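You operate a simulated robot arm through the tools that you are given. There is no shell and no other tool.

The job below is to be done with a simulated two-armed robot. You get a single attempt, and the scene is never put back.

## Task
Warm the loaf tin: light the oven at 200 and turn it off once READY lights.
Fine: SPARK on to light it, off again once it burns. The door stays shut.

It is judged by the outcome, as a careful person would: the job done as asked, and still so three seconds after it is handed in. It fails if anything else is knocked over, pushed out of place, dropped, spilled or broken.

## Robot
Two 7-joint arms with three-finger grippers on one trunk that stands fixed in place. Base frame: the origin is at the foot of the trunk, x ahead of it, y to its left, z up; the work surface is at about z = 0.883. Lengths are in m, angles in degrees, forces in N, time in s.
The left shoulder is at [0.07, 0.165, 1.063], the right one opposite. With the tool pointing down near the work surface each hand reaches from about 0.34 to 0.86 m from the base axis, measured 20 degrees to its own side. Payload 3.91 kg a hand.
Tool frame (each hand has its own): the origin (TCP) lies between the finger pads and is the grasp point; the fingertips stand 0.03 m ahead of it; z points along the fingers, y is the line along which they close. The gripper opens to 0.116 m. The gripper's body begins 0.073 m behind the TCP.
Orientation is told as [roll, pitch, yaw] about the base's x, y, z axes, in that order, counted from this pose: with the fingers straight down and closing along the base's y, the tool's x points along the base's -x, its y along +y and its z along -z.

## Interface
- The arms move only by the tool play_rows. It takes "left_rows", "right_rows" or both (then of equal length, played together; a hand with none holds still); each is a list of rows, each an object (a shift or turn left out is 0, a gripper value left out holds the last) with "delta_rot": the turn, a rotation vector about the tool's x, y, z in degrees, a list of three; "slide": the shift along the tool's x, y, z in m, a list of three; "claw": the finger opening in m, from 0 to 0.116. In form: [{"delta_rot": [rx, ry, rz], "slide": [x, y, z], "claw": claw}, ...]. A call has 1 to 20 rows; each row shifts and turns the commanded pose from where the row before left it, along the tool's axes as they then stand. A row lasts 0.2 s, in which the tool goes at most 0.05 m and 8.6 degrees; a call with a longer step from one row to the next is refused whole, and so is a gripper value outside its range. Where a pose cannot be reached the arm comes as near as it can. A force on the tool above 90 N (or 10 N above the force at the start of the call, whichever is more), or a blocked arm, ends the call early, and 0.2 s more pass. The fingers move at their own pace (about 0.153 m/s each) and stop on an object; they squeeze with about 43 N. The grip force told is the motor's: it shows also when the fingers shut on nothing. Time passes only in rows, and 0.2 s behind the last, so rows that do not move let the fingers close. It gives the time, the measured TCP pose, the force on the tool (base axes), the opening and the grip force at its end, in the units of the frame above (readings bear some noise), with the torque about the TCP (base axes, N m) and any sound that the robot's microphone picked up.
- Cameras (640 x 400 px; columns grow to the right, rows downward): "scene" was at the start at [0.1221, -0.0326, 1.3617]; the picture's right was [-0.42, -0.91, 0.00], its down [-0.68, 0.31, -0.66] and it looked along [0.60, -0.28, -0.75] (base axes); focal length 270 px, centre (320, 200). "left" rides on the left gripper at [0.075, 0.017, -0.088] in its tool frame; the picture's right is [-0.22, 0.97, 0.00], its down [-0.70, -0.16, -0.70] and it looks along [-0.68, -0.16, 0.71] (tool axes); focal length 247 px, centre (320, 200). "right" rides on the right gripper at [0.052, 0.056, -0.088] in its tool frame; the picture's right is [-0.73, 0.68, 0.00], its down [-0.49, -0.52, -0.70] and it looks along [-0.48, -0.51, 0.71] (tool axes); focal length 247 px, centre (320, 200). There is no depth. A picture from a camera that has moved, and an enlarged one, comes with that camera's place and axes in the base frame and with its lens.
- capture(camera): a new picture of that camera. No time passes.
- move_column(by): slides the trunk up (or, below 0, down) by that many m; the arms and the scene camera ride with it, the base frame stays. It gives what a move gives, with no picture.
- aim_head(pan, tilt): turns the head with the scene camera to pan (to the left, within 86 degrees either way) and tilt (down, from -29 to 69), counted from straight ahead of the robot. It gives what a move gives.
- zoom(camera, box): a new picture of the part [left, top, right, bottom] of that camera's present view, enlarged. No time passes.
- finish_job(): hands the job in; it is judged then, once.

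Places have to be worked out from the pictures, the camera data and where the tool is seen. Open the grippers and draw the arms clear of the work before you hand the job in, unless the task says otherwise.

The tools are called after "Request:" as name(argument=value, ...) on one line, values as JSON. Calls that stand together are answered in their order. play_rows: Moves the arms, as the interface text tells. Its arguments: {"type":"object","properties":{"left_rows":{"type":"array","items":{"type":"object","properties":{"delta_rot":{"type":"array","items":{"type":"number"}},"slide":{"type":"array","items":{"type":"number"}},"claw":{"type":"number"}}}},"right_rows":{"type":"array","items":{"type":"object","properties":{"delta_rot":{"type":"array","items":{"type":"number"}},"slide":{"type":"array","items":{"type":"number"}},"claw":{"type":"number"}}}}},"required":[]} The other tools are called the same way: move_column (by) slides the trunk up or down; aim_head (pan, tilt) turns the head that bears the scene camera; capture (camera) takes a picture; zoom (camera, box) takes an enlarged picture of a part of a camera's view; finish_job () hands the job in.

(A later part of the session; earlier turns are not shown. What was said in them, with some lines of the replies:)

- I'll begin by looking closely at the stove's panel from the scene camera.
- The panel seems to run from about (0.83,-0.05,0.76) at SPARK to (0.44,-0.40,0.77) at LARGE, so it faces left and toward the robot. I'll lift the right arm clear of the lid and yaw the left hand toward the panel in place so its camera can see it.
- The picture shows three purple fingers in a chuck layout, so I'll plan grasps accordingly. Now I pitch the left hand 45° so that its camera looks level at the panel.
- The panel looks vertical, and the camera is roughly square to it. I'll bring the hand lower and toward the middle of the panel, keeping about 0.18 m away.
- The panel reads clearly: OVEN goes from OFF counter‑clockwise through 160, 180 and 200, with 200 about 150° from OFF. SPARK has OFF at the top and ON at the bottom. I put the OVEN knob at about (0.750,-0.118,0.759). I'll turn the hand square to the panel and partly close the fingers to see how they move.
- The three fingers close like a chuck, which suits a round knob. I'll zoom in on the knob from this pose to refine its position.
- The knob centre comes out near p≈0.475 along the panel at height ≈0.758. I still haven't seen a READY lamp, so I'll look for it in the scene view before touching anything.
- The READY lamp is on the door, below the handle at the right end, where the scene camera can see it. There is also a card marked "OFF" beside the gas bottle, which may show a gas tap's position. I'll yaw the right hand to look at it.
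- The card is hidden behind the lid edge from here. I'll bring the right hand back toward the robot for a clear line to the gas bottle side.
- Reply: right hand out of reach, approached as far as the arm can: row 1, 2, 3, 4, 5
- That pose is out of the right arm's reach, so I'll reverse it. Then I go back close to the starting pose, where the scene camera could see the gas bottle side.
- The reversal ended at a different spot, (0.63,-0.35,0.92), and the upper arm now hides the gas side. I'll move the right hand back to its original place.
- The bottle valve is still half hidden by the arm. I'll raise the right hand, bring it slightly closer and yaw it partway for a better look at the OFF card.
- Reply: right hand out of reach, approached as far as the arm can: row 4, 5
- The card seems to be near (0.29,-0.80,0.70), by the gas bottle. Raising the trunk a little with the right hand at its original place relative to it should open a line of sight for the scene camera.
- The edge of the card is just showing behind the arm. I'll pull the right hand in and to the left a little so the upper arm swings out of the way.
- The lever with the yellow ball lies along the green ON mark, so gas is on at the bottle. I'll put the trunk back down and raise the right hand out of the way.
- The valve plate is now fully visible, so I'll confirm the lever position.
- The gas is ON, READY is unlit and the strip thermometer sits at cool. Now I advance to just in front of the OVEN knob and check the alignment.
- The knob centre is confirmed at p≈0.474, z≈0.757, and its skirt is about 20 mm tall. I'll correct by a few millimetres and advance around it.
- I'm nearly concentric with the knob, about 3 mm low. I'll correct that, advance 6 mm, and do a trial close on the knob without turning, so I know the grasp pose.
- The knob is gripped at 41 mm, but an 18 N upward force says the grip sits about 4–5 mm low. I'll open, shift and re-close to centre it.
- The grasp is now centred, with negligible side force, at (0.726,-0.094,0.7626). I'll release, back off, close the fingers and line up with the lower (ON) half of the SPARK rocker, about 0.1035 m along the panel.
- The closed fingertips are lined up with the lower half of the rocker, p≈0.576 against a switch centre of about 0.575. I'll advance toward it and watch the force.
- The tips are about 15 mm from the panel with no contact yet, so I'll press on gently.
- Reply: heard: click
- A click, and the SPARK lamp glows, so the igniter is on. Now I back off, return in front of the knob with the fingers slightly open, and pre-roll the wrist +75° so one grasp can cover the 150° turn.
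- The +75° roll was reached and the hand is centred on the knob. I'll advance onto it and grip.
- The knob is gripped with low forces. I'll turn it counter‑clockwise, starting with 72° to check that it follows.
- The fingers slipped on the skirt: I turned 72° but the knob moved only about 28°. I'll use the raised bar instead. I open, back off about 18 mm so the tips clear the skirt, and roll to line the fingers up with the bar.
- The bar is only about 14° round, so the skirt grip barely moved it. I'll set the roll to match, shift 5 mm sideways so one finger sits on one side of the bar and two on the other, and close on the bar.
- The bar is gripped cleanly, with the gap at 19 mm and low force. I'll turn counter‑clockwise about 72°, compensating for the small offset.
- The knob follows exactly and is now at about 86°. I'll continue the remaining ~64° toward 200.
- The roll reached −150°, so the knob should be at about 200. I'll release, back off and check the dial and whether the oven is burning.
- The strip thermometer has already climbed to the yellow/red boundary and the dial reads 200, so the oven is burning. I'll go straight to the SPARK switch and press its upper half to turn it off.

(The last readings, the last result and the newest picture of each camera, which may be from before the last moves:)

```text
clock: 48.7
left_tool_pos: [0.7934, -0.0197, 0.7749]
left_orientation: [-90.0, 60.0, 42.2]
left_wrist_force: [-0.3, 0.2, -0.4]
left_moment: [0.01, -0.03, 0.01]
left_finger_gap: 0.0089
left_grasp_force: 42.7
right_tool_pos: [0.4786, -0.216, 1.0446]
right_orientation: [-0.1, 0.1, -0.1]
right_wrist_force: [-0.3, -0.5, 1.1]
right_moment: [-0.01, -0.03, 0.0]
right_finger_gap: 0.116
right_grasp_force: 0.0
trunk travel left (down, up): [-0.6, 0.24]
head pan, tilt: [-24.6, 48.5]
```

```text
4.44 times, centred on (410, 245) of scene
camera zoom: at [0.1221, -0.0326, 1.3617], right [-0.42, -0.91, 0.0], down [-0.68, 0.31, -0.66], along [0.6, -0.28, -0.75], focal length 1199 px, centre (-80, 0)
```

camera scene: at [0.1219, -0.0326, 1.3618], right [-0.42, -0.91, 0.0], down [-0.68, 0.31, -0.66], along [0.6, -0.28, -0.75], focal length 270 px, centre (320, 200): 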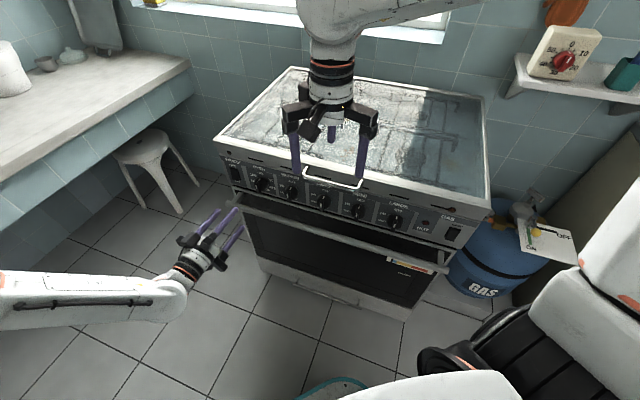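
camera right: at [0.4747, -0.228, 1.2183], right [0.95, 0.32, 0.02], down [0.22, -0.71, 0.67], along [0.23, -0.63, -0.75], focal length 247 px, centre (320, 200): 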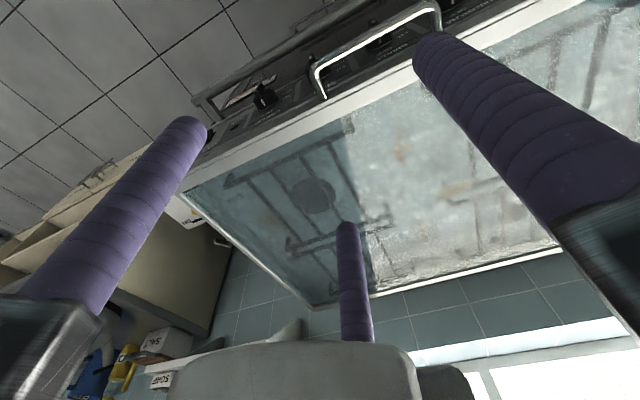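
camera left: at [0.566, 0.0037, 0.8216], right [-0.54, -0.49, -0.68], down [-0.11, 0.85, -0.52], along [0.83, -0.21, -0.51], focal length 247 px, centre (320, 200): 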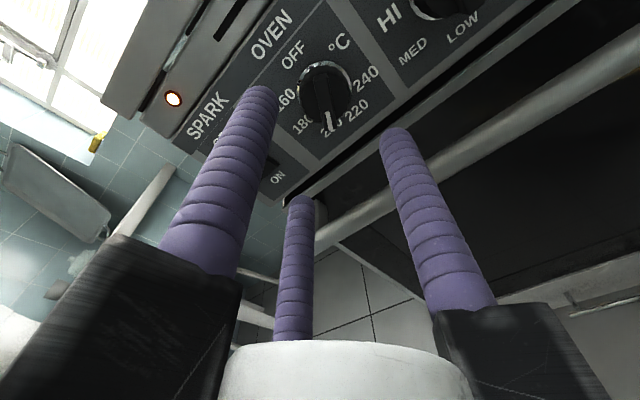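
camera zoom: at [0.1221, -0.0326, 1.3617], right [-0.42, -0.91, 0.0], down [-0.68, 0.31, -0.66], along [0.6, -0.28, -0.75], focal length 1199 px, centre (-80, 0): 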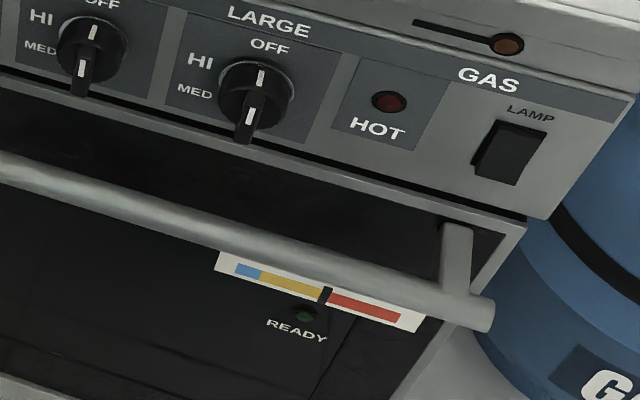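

I'm just short of contact at the upper half of SPARK. The strip marker hasn't moved since my last look, so before switching SPARK off I'll check through the door glass that it really burns.

Request:
zoom(camera="scene", box=[230, 200, 350, 310])

Request:
zoom(camera="scene", box=[320, 220, 440, 310])

Request:
capture(camera="left")

Request:
capture(camera="right")

```text
3.64 times, centred on (290, 255) of scene
camera zoom: at [0.1221, -0.0326, 1.3617], right [-0.42, -0.91, 0.0], down [-0.68, 0.31, -0.66], along [0.6, -0.28, -0.75], focal length 981 px, centre (429, 0)
```

zoom: 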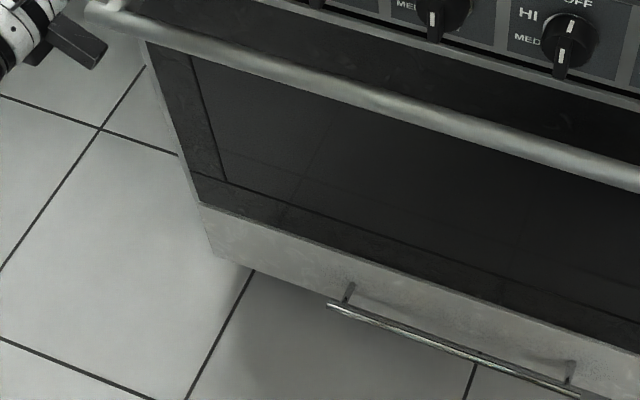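

```text
4.44 times, centred on (380, 265) of scene
camera zoom: at [0.1221, -0.0326, 1.3617], right [-0.42, -0.91, 0.0], down [-0.68, 0.31, -0.66], along [0.6, -0.28, -0.75], focal length 1199 px, centre (53, -89)
```

zoom: 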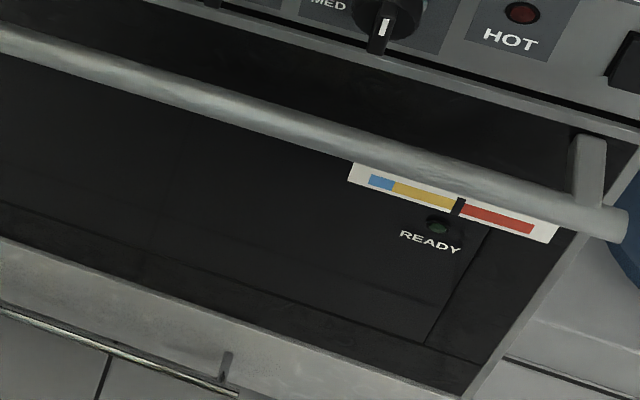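

```text
taken
camera left: at [0.6951, 0.0101, 0.8296], right [-0.54, -0.49, -0.68], down [-0.11, 0.85, -0.52], along [0.83, -0.21, -0.51], focal length 247 px, centre (320, 200)
```

left: 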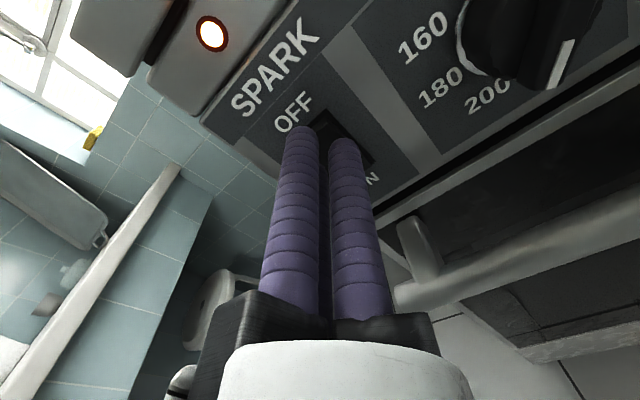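

```text
taken
camera right: at [0.426, -0.1592, 1.1339], right [0.73, 0.68, 0.0], down [0.49, -0.52, 0.7], along [0.48, -0.51, -0.72], focal length 247 px, centre (320, 200)
```

right: 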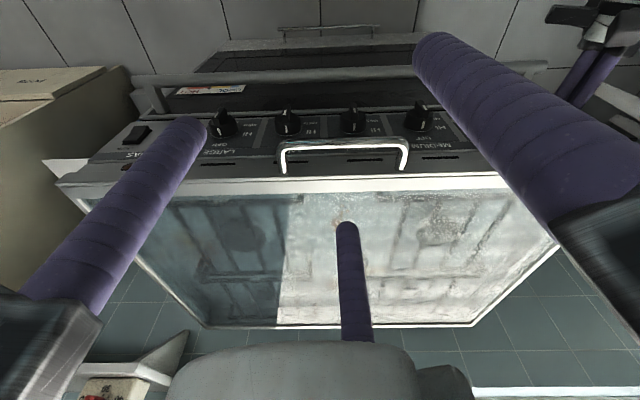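

Comparing closely, the marker went from about 44% to 53% along the strip in 2 s, so heat is rising and the oven is burning. Now I press SPARK off.

Request:
play_rows(left_rows=[{"slide": [0, 0, 0.004]}, {"slide": [0, 0, 0.004]}, {}])

Request:
zoom(camera="scene", box=[200, 130, 340, 230])

Request:
zoom(camera="scene", box=[360, 200, 460, 290])

```text
clock: 49.5
left_tool_pos: [0.7965, -0.0237, 0.7753]
left_orientation: [-90.0, 60.0, 42.5]
left_wrist_force: [-23.2, 19.1, 3.1]
left_moment: [0.22, -0.02, 0.2]
left_finger_gap: 0.0088
left_grasp_force: 42.8
right_tool_pos: [0.476, -0.2132, 1.0463]
right_orientation: [-0.1, 0.0, 0.0]
right_wrist_force: [0.0, -0.2, 0.4]
right_moment: [0.02, -0.02, -0.01]
right_finger_gap: 0.1161
right_grasp_force: 0.1
trunk travel left (down, up): [-0.6, 0.24]
head pan, tilt: [-24.6, 48.5]
heard: click
```

```text
4.00 times, centred on (270, 180) of scene
camera zoom: at [0.1185, -0.03, 1.3621], right [-0.41, -0.91, 0.0], down [-0.68, 0.31, -0.67], along [0.61, -0.28, -0.75], focal length 1079 px, centre (520, 280)
```

zoom: 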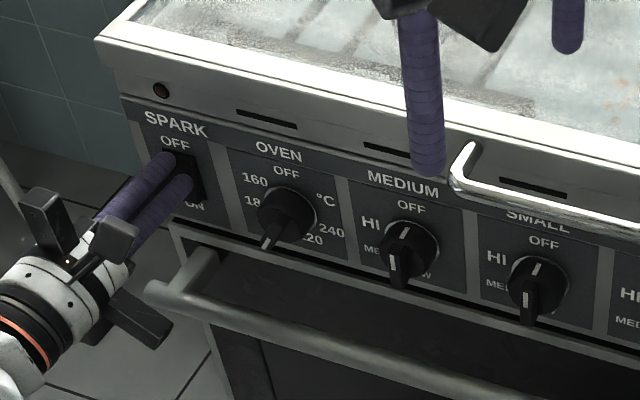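

```text
4.44 times, centred on (410, 245) of scene
camera zoom: at [0.1185, -0.03, 1.3621], right [-0.41, -0.91, 0.0], down [-0.68, 0.31, -0.67], along [0.61, -0.28, -0.75], focal length 1199 px, centre (-80, 0)
```

zoom: 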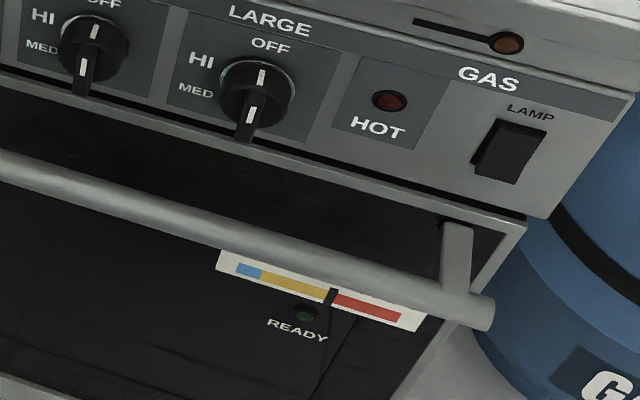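

SPARK is off: a click, and its lamp is dark. The heat strip is still rising. I'll return to the knob at the same roll and hover with the fingers open around the bar, ready to turn it off.

Request:
play_rows(left_rows=[{"slide": [0, 0, -0.03]}, {"slide": [0, 0, -0.03], "claw": 0.062}, {"slide": [0.0129, 0.0301, 0]}, {"slide": [0.0129, 0.0301, 0]}, {"slide": [0.0129, 0.0301, 0]}, {}])

Request:
zoom(camera="left", box=[180, 20, 500, 220])

Request:
zoom(camera="scene", box=[200, 130, 340, 230])

Request:
zoom(camera="scene", box=[360, 200, 460, 290])

```text
clock: 50.9
left_tool_pos: [0.6869, -0.0471, 0.7635]
left_orientation: [-90.1, 59.9, 42.3]
left_wrist_force: [0.8, 0.5, -0.2]
left_moment: [-0.03, 0.01, 0.0]
left_finger_gap: 0.0617
left_grasp_force: 0.1
right_tool_pos: [0.4791, -0.2149, 1.0458]
right_orientation: [0.0, 0.2, 0.0]
right_wrist_force: [-0.7, 0.5, 0.0]
right_moment: [-0.02, 0.0, -0.04]
right_finger_gap: 0.116
right_grasp_force: 0.1
trunk travel left (down, up): [-0.6, 0.24]
head pan, tilt: [-24.6, 48.5]
```

```text
2.00 times, centred on (340, 120) of left
camera zoom: at [0.5885, -0.0163, 0.8179], right [-0.54, -0.49, -0.68], down [-0.11, 0.85, -0.52], along [0.83, -0.21, -0.51], focal length 494 px, centre (280, 360)
```

zoom: 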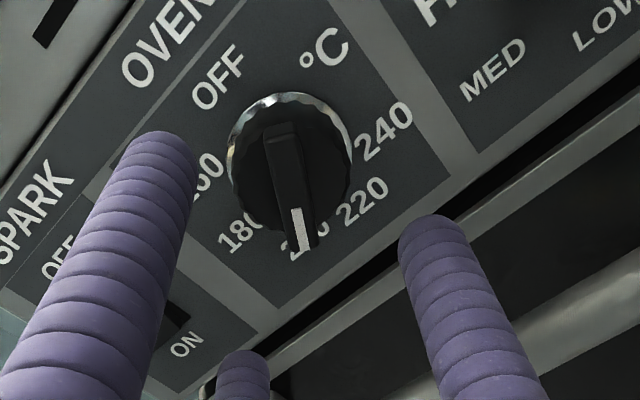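

```text
4.00 times, centred on (270, 180) of scene
camera zoom: at [0.1222, -0.0322, 1.3618], right [-0.42, -0.91, 0.0], down [-0.68, 0.31, -0.66], along [0.6, -0.28, -0.75], focal length 1079 px, centre (520, 280)
```

zoom: 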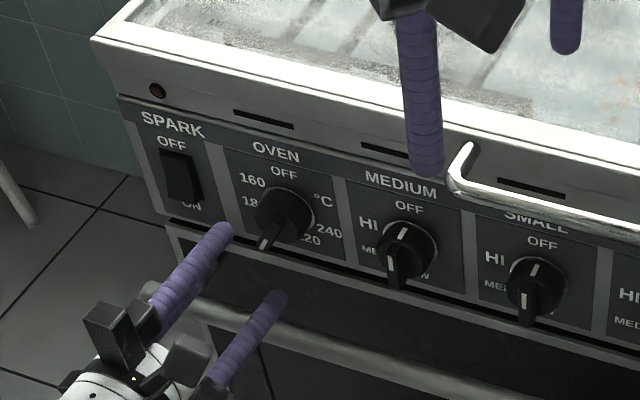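

```text
4.44 times, centred on (410, 245) of scene
camera zoom: at [0.1222, -0.0322, 1.3618], right [-0.42, -0.91, 0.0], down [-0.68, 0.31, -0.66], along [0.6, -0.28, -0.75], focal length 1199 px, centre (-80, 0)
```

zoom: 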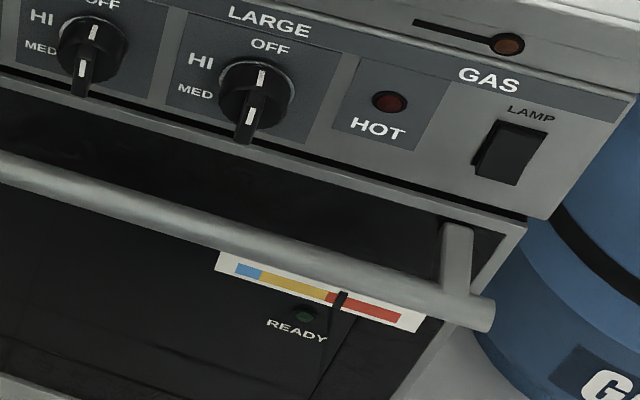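

The oven is still burning with SPARK off, and the marker has moved on to about 60%. I advance to the hover pose around the bar without gripping.

Request:
play_rows(left_rows=[{"slide": [0, 0, 0.025]}, {"slide": [0, 0, 0.0175]}, {}])

Request:
zoom(camera="left", box=[180, 20, 500, 220])

Request:
zoom(camera="scene", box=[360, 200, 460, 290])

```text
clock: 51.7
left_tool_pos: [0.7151, -0.0782, 0.761]
left_orientation: [-89.9, 60.0, 42.2]
left_wrist_force: [0.1, 0.5, -1.0]
left_moment: [0.0, -0.01, -0.01]
left_finger_gap: 0.062
left_grasp_force: 0.0
right_tool_pos: [0.4782, -0.215, 1.0446]
right_orientation: [0.1, 0.0, 0.1]
right_wrist_force: [-0.3, -0.3, 1.3]
right_moment: [0.01, 0.0, 0.0]
right_finger_gap: 0.116
right_grasp_force: 0.0
trunk travel left (down, up): [-0.6, 0.24]
head pan, tilt: [-24.6, 48.5]
```

```text
2.00 times, centred on (340, 120) of left
camera zoom: at [0.6172, -0.0493, 0.816], right [-0.54, -0.49, -0.68], down [-0.11, 0.85, -0.52], along [0.83, -0.21, -0.51], focal length 494 px, centre (280, 360)
```

zoom: 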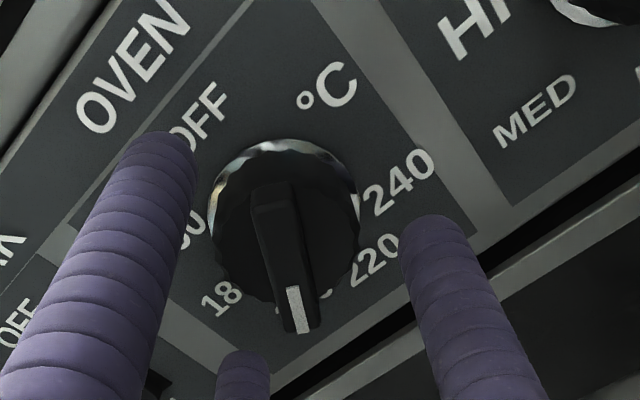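

```text
4.44 times, centred on (410, 245) of scene
camera zoom: at [0.1221, -0.0326, 1.3618], right [-0.42, -0.91, 0.0], down [-0.68, 0.31, -0.66], along [0.6, -0.28, -0.75], focal length 1199 px, centre (-80, 0)
```

zoom: 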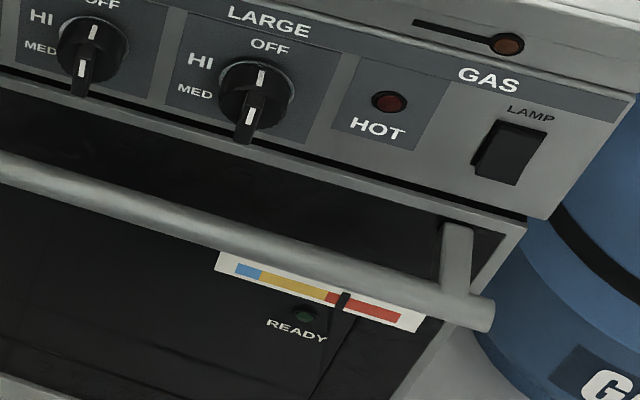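

I'm hovering around the bar with no contact, about 3 mm low, so I'll trim that while waiting. READY is still dark.

Request:
play_rows(left_rows=[{"slide": [0.003, -0.0015, 0]}, {}, {}, {}, {}])

Request:
zoom(camera="scene", box=[360, 200, 460, 290])

```text
clock: 52.9
left_tool_pos: [0.7161, -0.0806, 0.7645]
left_orientation: [-90.0, 59.9, 42.2]
left_wrist_force: [1.1, 0.5, 0.0]
left_moment: [-0.02, -0.02, 0.0]
left_finger_gap: 0.0621
left_grasp_force: 0.0
right_tool_pos: [0.4796, -0.2146, 1.0449]
right_orientation: [0.0, 0.2, 0.0]
right_wrist_force: [0.3, -0.2, -0.5]
right_moment: [0.0, 0.01, -0.01]
right_finger_gap: 0.1161
right_grasp_force: 0.1
trunk travel left (down, up): [-0.6, 0.24]
head pan, tilt: [-24.6, 48.5]
```

```text
4.44 times, centred on (410, 245) of scene
camera zoom: at [0.1221, -0.0327, 1.3617], right [-0.42, -0.91, 0.0], down [-0.68, 0.31, -0.66], along [0.6, -0.28, -0.75], focal length 1199 px, centre (-80, 0)
```

zoom: 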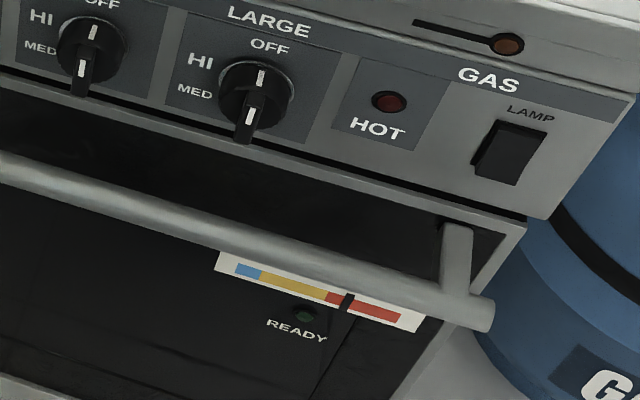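

The marker is still creeping up, at about 63%, and READY is still dark. I'll keep waiting in short steps.

Request:
play_rows(left_rows=[{}, {}, {}, {}, {}])

Request:
zoom(camera="scene", box=[360, 200, 460, 290])

```text
clock: 54.1
left_tool_pos: [0.7156, -0.0789, 0.7652]
left_orientation: [-90.0, 59.8, 42.3]
left_wrist_force: [0.5, 0.5, -0.3]
left_moment: [-0.01, 0.02, 0.01]
left_finger_gap: 0.062
left_grasp_force: 0.0
right_tool_pos: [0.4789, -0.2155, 1.045]
right_orientation: [0.1, 0.2, 0.1]
right_wrist_force: [-0.2, 0.3, -0.3]
right_moment: [-0.05, 0.01, 0.02]
right_finger_gap: 0.1161
right_grasp_force: 0.0
trunk travel left (down, up): [-0.6, 0.24]
head pan, tilt: [-24.6, 48.5]
```

```text
4.44 times, centred on (410, 245) of scene
camera zoom: at [0.1221, -0.0327, 1.3617], right [-0.42, -0.91, 0.0], down [-0.68, 0.31, -0.66], along [0.6, -0.28, -0.75], focal length 1199 px, centre (-80, 0)
```

zoom: 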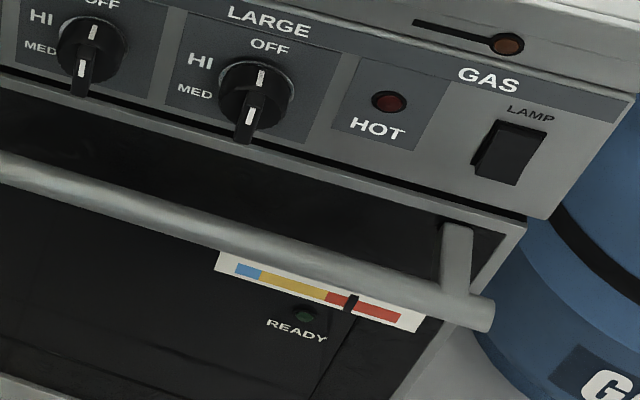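

It's still rising slowly and READY is still off. I'll wait a little more.

Request:
play_rows(left_rows=[{}, {}, {}, {}, {}, {}, {}])

Request:
zoom(camera="scene", box=[360, 200, 460, 290])

```text
clock: 55.7
left_tool_pos: [0.7149, -0.08, 0.7647]
left_orientation: [-90.0, 59.9, 42.3]
left_wrist_force: [-0.2, 0.5, -0.8]
left_moment: [-0.01, -0.01, 0.01]
left_finger_gap: 0.0621
left_grasp_force: 0.1
right_tool_pos: [0.4784, -0.2154, 1.0451]
right_orientation: [0.0, 0.1, 0.0]
right_wrist_force: [-0.4, -0.6, 0.8]
right_moment: [0.0, 0.03, 0.01]
right_finger_gap: 0.1157
right_grasp_force: 0.1
trunk travel left (down, up): [-0.6, 0.24]
head pan, tilt: [-24.6, 48.5]
```

```text
4.44 times, centred on (410, 245) of scene
camera zoom: at [0.1221, -0.0327, 1.3617], right [-0.42, -0.91, 0.0], down [-0.68, 0.31, -0.66], along [0.6, -0.28, -0.75], focal length 1199 px, centre (-80, 0)
```

zoom: 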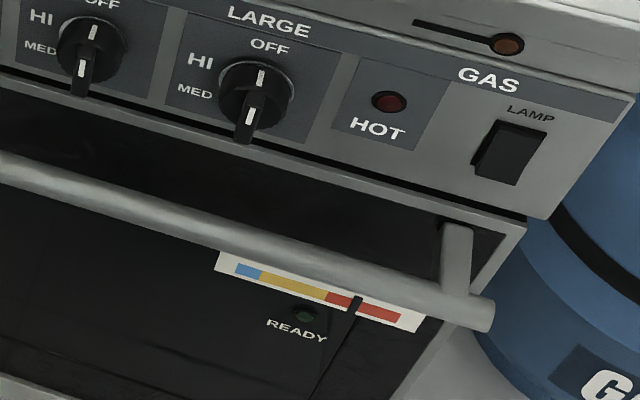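

The marker is slowing down, now at about 67%, and READY is not lit. I keep waiting.

Request:
play_rows(left_rows=[{}, {}, {}, {}, {}, {}, {}, {}, {}])

Request:
zoom(camera="scene", box=[360, 200, 460, 290])

```text
clock: 57.7
left_tool_pos: [0.7156, -0.0798, 0.7652]
left_orientation: [-90.0, 59.9, 42.2]
left_wrist_force: [-0.2, 0.6, 0.5]
left_moment: [0.01, -0.01, -0.01]
left_finger_gap: 0.0621
left_grasp_force: 0.0
right_tool_pos: [0.4797, -0.2156, 1.0451]
right_orientation: [0.1, 0.1, 0.0]
right_wrist_force: [0.4, 0.1, 0.6]
right_moment: [-0.02, 0.02, 0.02]
right_finger_gap: 0.1157
right_grasp_force: 0.2
trunk travel left (down, up): [-0.6, 0.24]
head pan, tilt: [-24.6, 48.5]
```

```text
4.44 times, centred on (410, 245) of scene
camera zoom: at [0.1221, -0.0327, 1.3617], right [-0.42, -0.91, 0.0], down [-0.68, 0.31, -0.66], along [0.6, -0.28, -0.75], focal length 1199 px, centre (-80, 0)
```

zoom: 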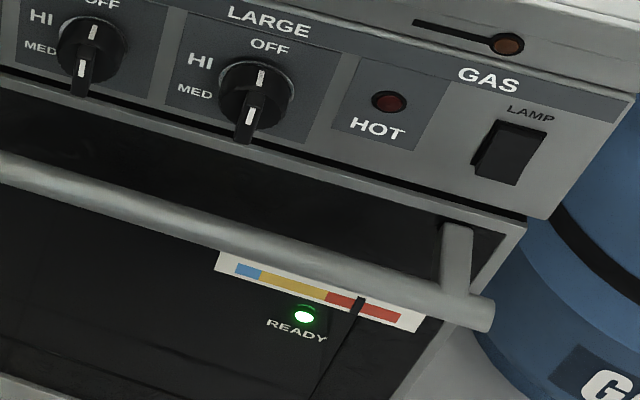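

READY is lit. I grip the bar and turn it clockwise back to OFF.

Request:
play_rows(left_rows=[{"claw": 0.012}, {}, {"delta_rot": [0, 0, 8.35], "slide": [0.00056, 0, 0]}, {"delta_rot": [0, 0, 8.35], "slide": [0.00056, 0, 0]}, {"delta_rot": [0, 0, 8.35], "slide": [0.00056, 0, 0]}, {"delta_rot": [0, 0, 8.35], "slide": [0.00056, 0, 0]}, {"delta_rot": [0, 0, 8.35], "slide": [0.00056, 0, 0]}, {"delta_rot": [0, 0, 8.35], "slide": [0.00056, 0, 0]}, {"delta_rot": [0, 0, 8.35], "slide": [0.00056, 0, 0]}, {"delta_rot": [0, 0, 8.35], "slide": [0.00056, 0, 0]}, {"delta_rot": [0, 0, 8.35], "slide": [0.00056, 0, 0]}, {"delta_rot": [0, 0, 8.35], "slide": [0.00056, 0, 0]}, {"delta_rot": [0, 0, 8.35], "slide": [0.00056, 0, 0]}, {"delta_rot": [0, 0, 8.35], "slide": [0.00056, 0, 0]}, {"delta_rot": [0, 0, 8.35], "slide": [0.00056, 0, 0]}, {"delta_rot": [0, 0, 8.35], "slide": [0.00056, 0, 0]}, {"delta_rot": [0, 0, 8.35], "slide": [0.00056, 0, 0]}, {"delta_rot": [0, 0, 8.35], "slide": [0.00056, 0, 0]}, {"delta_rot": [0, 0, 8.35], "slide": [0.00056, 0, 0]}, {"delta_rot": [0, 0, 8.35], "slide": [0.00056, 0, 0]}])

Request:
zoom(camera="left", box=[180, 0, 500, 200])

Request:
zoom(camera="scene", box=[200, 130, 340, 230])

Request:
zoom(camera="scene", box=[360, 200, 460, 290])

```text
clock: 61.9
left_tool_pos: [0.7096, -0.0851, 0.7629]
left_orientation: [55.4, -89.4, -103.4]
left_wrist_force: [-11.9, -9.7, -21.4]
left_moment: [1.15, 1.59, -0.2]
left_finger_gap: 0.0189
left_grasp_force: 44.6
right_tool_pos: [0.4811, -0.217, 1.0438]
right_orientation: [0.1, 0.2, 0.0]
right_wrist_force: [-0.7, -0.3, 0.4]
right_moment: [0.01, -0.02, 0.0]
right_finger_gap: 0.1159
right_grasp_force: 0.2
trunk travel left (down, up): [-0.6, 0.24]
head pan, tilt: [-24.6, 48.5]
```

```text
2.00 times, centred on (340, 100) of left
camera zoom: at [0.6626, -0.0075, 0.6867], right [0.72, 0.65, 0.23], down [-0.59, 0.4, 0.7], along [0.36, -0.64, 0.68], focal length 494 px, centre (280, 400)
```

zoom: 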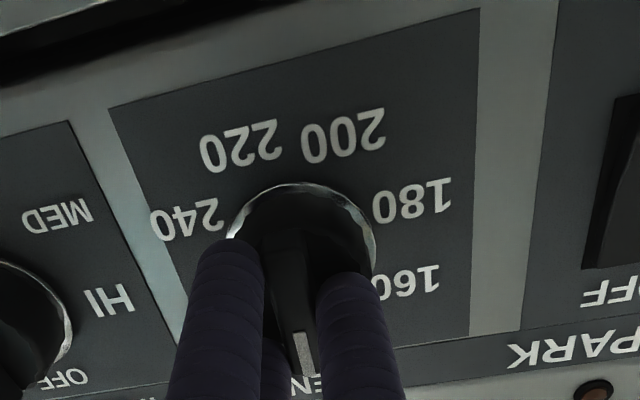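

```text
4.00 times, centred on (270, 180) of scene
camera zoom: at [0.1239, -0.0345, 1.3615], right [-0.42, -0.91, 0.0], down [-0.68, 0.31, -0.66], along [0.6, -0.27, -0.75], focal length 1079 px, centre (520, 280)
```

zoom: 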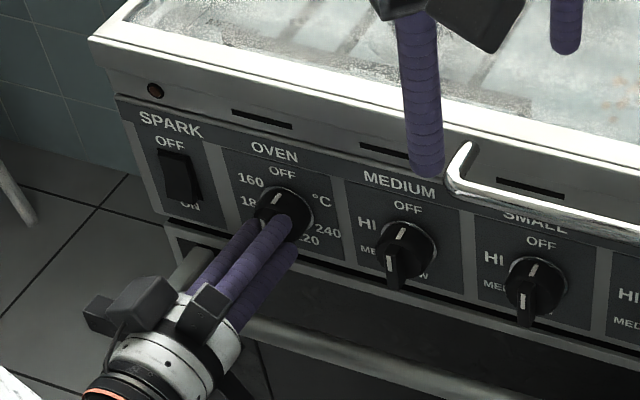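

```text
4.44 times, centred on (410, 245) of scene
camera zoom: at [0.1239, -0.0345, 1.3615], right [-0.42, -0.91, 0.0], down [-0.68, 0.31, -0.66], along [0.6, -0.27, -0.75], focal length 1199 px, centre (-80, 0)
```

zoom: 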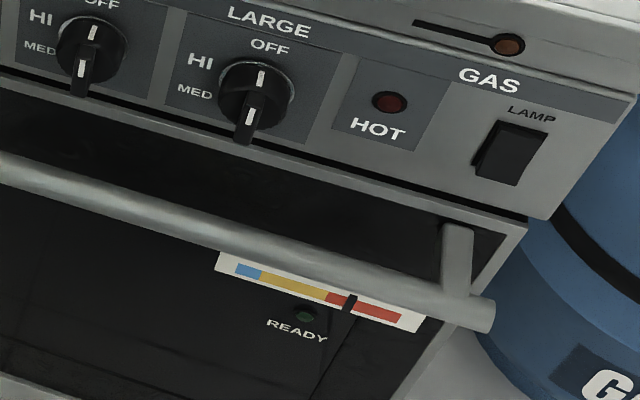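

The heat marker is falling and the knob looks to be at OFF. I'll release, back off and check its position.

Request:
play_rows(left_rows=[{"claw": 0.062}, {}, {"slide": [0, 0, -0.035]}, {"slide": [0, 0, -0.035]}, {}])

Request:
zoom(camera="left", box=[180, 0, 500, 200])

Request:
zoom(camera="scene", box=[200, 130, 340, 230])

Request:
zoom(camera="scene", box=[360, 200, 460, 290])

```text
clock: 63.1
left_tool_pos: [0.6608, -0.0319, 0.7642]
left_orientation: [92.9, -89.6, -140.7]
left_wrist_force: [0.1, 0.2, -0.6]
left_moment: [-0.03, -0.01, 0.01]
left_finger_gap: 0.0618
left_grasp_force: 0.1
right_tool_pos: [0.4794, -0.217, 1.0448]
right_orientation: [0.1, 0.2, 0.0]
right_wrist_force: [-0.3, -0.3, -0.2]
right_moment: [0.01, -0.02, -0.02]
right_finger_gap: 0.116
right_grasp_force: 0.0
trunk travel left (down, up): [-0.6, 0.24]
head pan, tilt: [-24.6, 48.5]
```

```text
2.00 times, centred on (340, 100) of left
camera zoom: at [0.6145, 0.0453, 0.6884], right [0.72, 0.65, 0.23], down [-0.59, 0.41, 0.69], along [0.36, -0.64, 0.68], focal length 494 px, centre (280, 400)
```

zoom: 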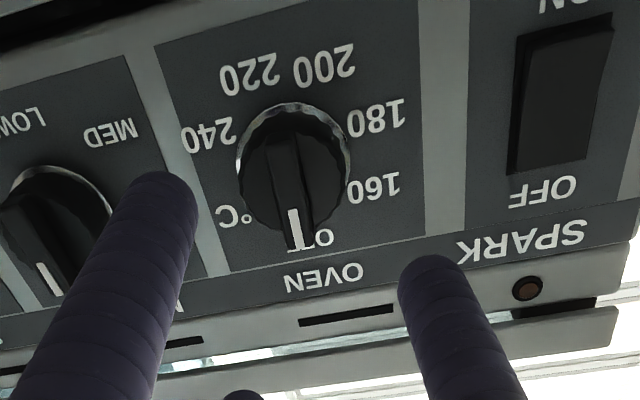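

```text
4.00 times, centred on (270, 180) of scene
camera zoom: at [0.1221, -0.033, 1.3617], right [-0.42, -0.91, 0.0], down [-0.68, 0.31, -0.66], along [0.6, -0.28, -0.75], focal length 1079 px, centre (520, 280)
```

zoom: 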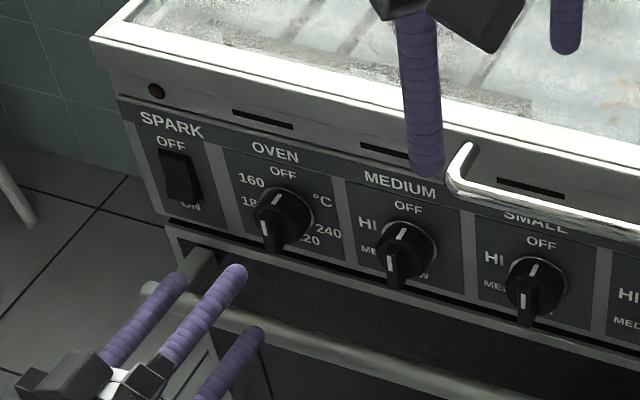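

```text
4.44 times, centred on (410, 245) of scene
camera zoom: at [0.1221, -0.033, 1.3617], right [-0.42, -0.91, 0.0], down [-0.68, 0.31, -0.66], along [0.6, -0.28, -0.75], focal length 1199 px, centre (-80, 0)
```

zoom: 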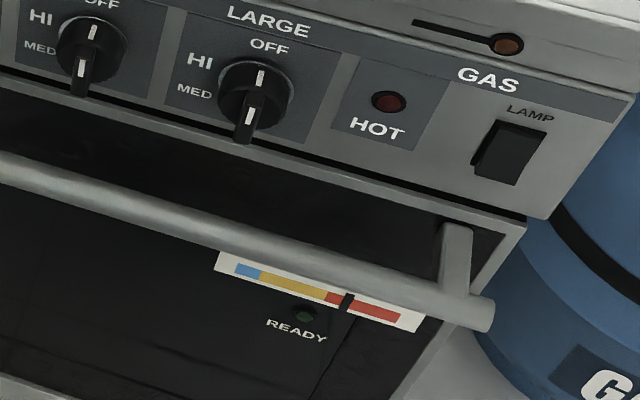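

The pointer looks to be back at OFF. I'll zoom in more to compare it with the neighbouring knobs, which are at OFF.

Request:
zoom(camera="scene", box=[245, 160, 325, 210])

Request:
zoom(camera="left", box=[280, 40, 380, 140])

```text
8.00 times, centred on (285, 185) of scene
camera zoom: at [0.1221, -0.033, 1.3617], right [-0.42, -0.91, 0.0], down [-0.68, 0.31, -0.66], along [0.6, -0.28, -0.75], focal length 2158 px, centre (600, 320)
```

zoom: 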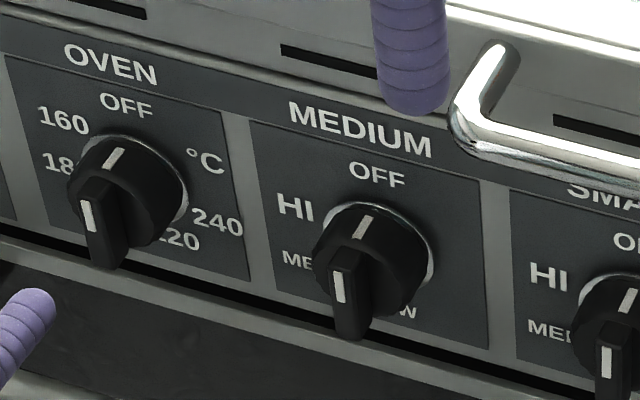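

```text
4.00 times, centred on (330, 90) of left
camera zoom: at [0.6145, 0.0453, 0.6884], right [0.72, 0.65, 0.23], down [-0.59, 0.41, 0.69], along [0.36, -0.64, 0.68], focal length 988 px, centre (280, 640)
```

zoom: 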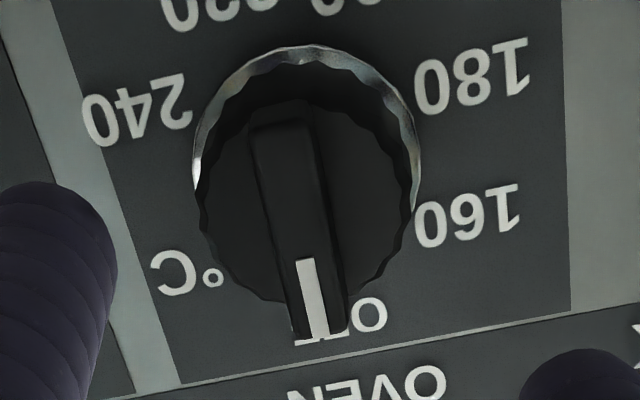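

OVEN's pointer is parallel to MEDIUM's, which is at OFF, so it is off. The heat marker is falling and SPARK is off. I'll open the grippers and draw both arms clear.

Request:
play_rows(left_rows=[{"slide": [0, 0, -0.04], "claw": 0.116}, {"slide": [0, 0, -0.04]}, {"slide": [0, 0, -0.04]}, {"slide": [0, 0.03, -0.03]}, {"slide": [0, 0.03, -0.02]}, {}], right_rows=[{"slide": [0, 0, -0.03]}, {"slide": [0, 0, -0.03]}, {"slide": [0, 0, -0.03]}, {}, {}, {}])

Request:
capture(camera="scene")

Request:
capture(camera="left")

Request:
zoom(camera="scene", box=[360, 200, 460, 290])

Request:
zoom(camera="scene", box=[200, 130, 340, 230])

```text
clock: 64.5
left_tool_pos: [0.5928, 0.1342, 0.7662]
left_orientation: [89.0, -89.6, -136.8]
left_wrist_force: [-0.4, 0.0, 0.4]
left_moment: [0.0, 0.03, 0.0]
left_finger_gap: 0.1161
left_grasp_force: 0.0
right_tool_pos: [0.4779, -0.2167, 1.1334]
right_orientation: [0.2, 0.1, 0.0]
right_wrist_force: [-0.3, -0.2, 0.8]
right_moment: [-0.01, 0.0, -0.05]
right_finger_gap: 0.116
right_grasp_force: 0.1
trunk travel left (down, up): [-0.6, 0.24]
head pan, tilt: [-24.6, 48.5]
```

```text
taken
camera scene: at [0.1221, -0.0336, 1.3617], right [-0.42, -0.91, 0.0], down [-0.68, 0.31, -0.66], along [0.6, -0.28, -0.75], focal length 270 px, centre (320, 200)
```

scene: 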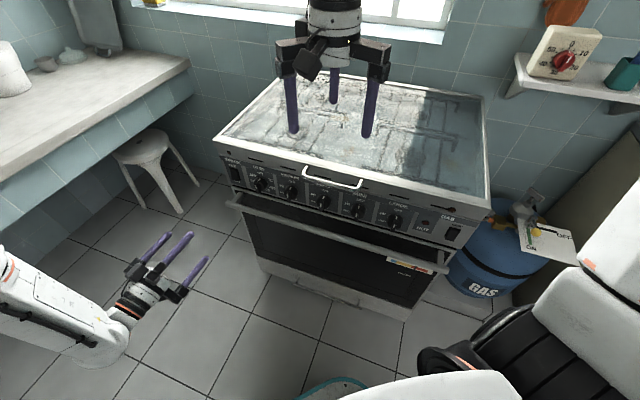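

```text
taken
camera left: at [0.546, 0.2115, 0.6905], right [0.72, 0.65, 0.23], down [-0.59, 0.41, 0.7], along [0.36, -0.64, 0.68], focal length 247 px, centre (320, 200)
```

left: 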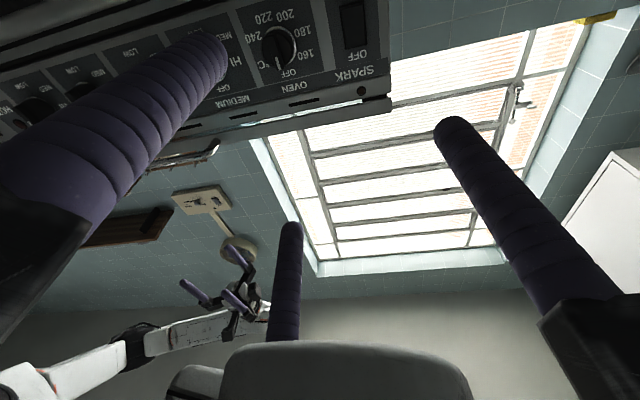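

```text
4.44 times, centred on (410, 245) of scene
camera zoom: at [0.1221, -0.0336, 1.3617], right [-0.42, -0.91, 0.0], down [-0.68, 0.31, -0.66], along [0.6, -0.28, -0.75], focal length 1199 px, centre (-80, 0)
```

zoom: 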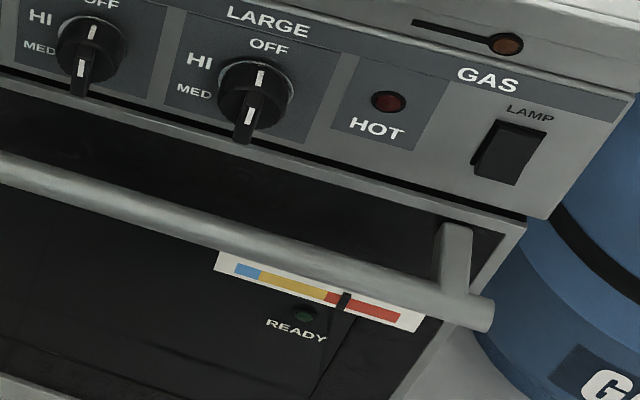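

```text
4.00 times, centred on (270, 180) of scene
camera zoom: at [0.1221, -0.0336, 1.3617], right [-0.42, -0.91, 0.0], down [-0.68, 0.31, -0.66], along [0.6, -0.28, -0.75], focal length 1079 px, centre (520, 280)
```

zoom: 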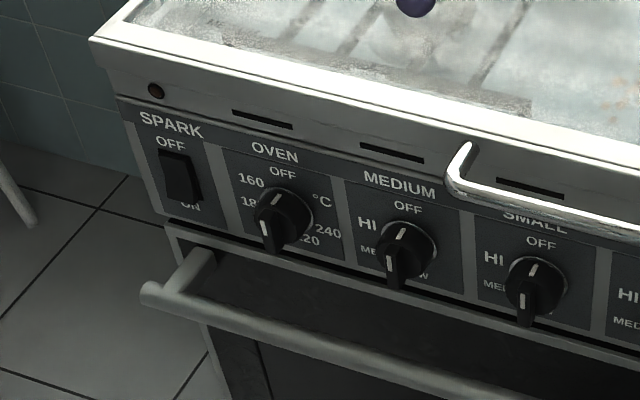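

The oven knob and SPARK are both at OFF, the heat marker keeps dropping, the door was never opened, and the arms are clear with grippers open. I'm handing the job in.

Request:
finish_job()

```text
The job is handed in.
```

The loaf tin has been warmed. I lit the oven at 200 and turned it back to OFF once READY lit, and the job is handed in.

- **Lighting:** I switched SPARK on first, then turned the knob to 200. The heat strip began to climb, which I took as the sign it was burning, since I couldn't see a flame through the door glass. SPARK then went off, and the strip kept rising without it.
- **Turning off:** READY lit about eight seconds after SPARK went off, and I turned the knob to OFF straight away. The heat strip was falling when I handed in.
- **First turn slipped:** My first grip slid on the knob's skirt and moved it only about 14 degrees. I re-gripped on the raised bar and it then turned cleanly both ways.

The door stayed shut throughout. I saw nothing knocked or moved, and both arms ended clear of the stove with the grippers open.
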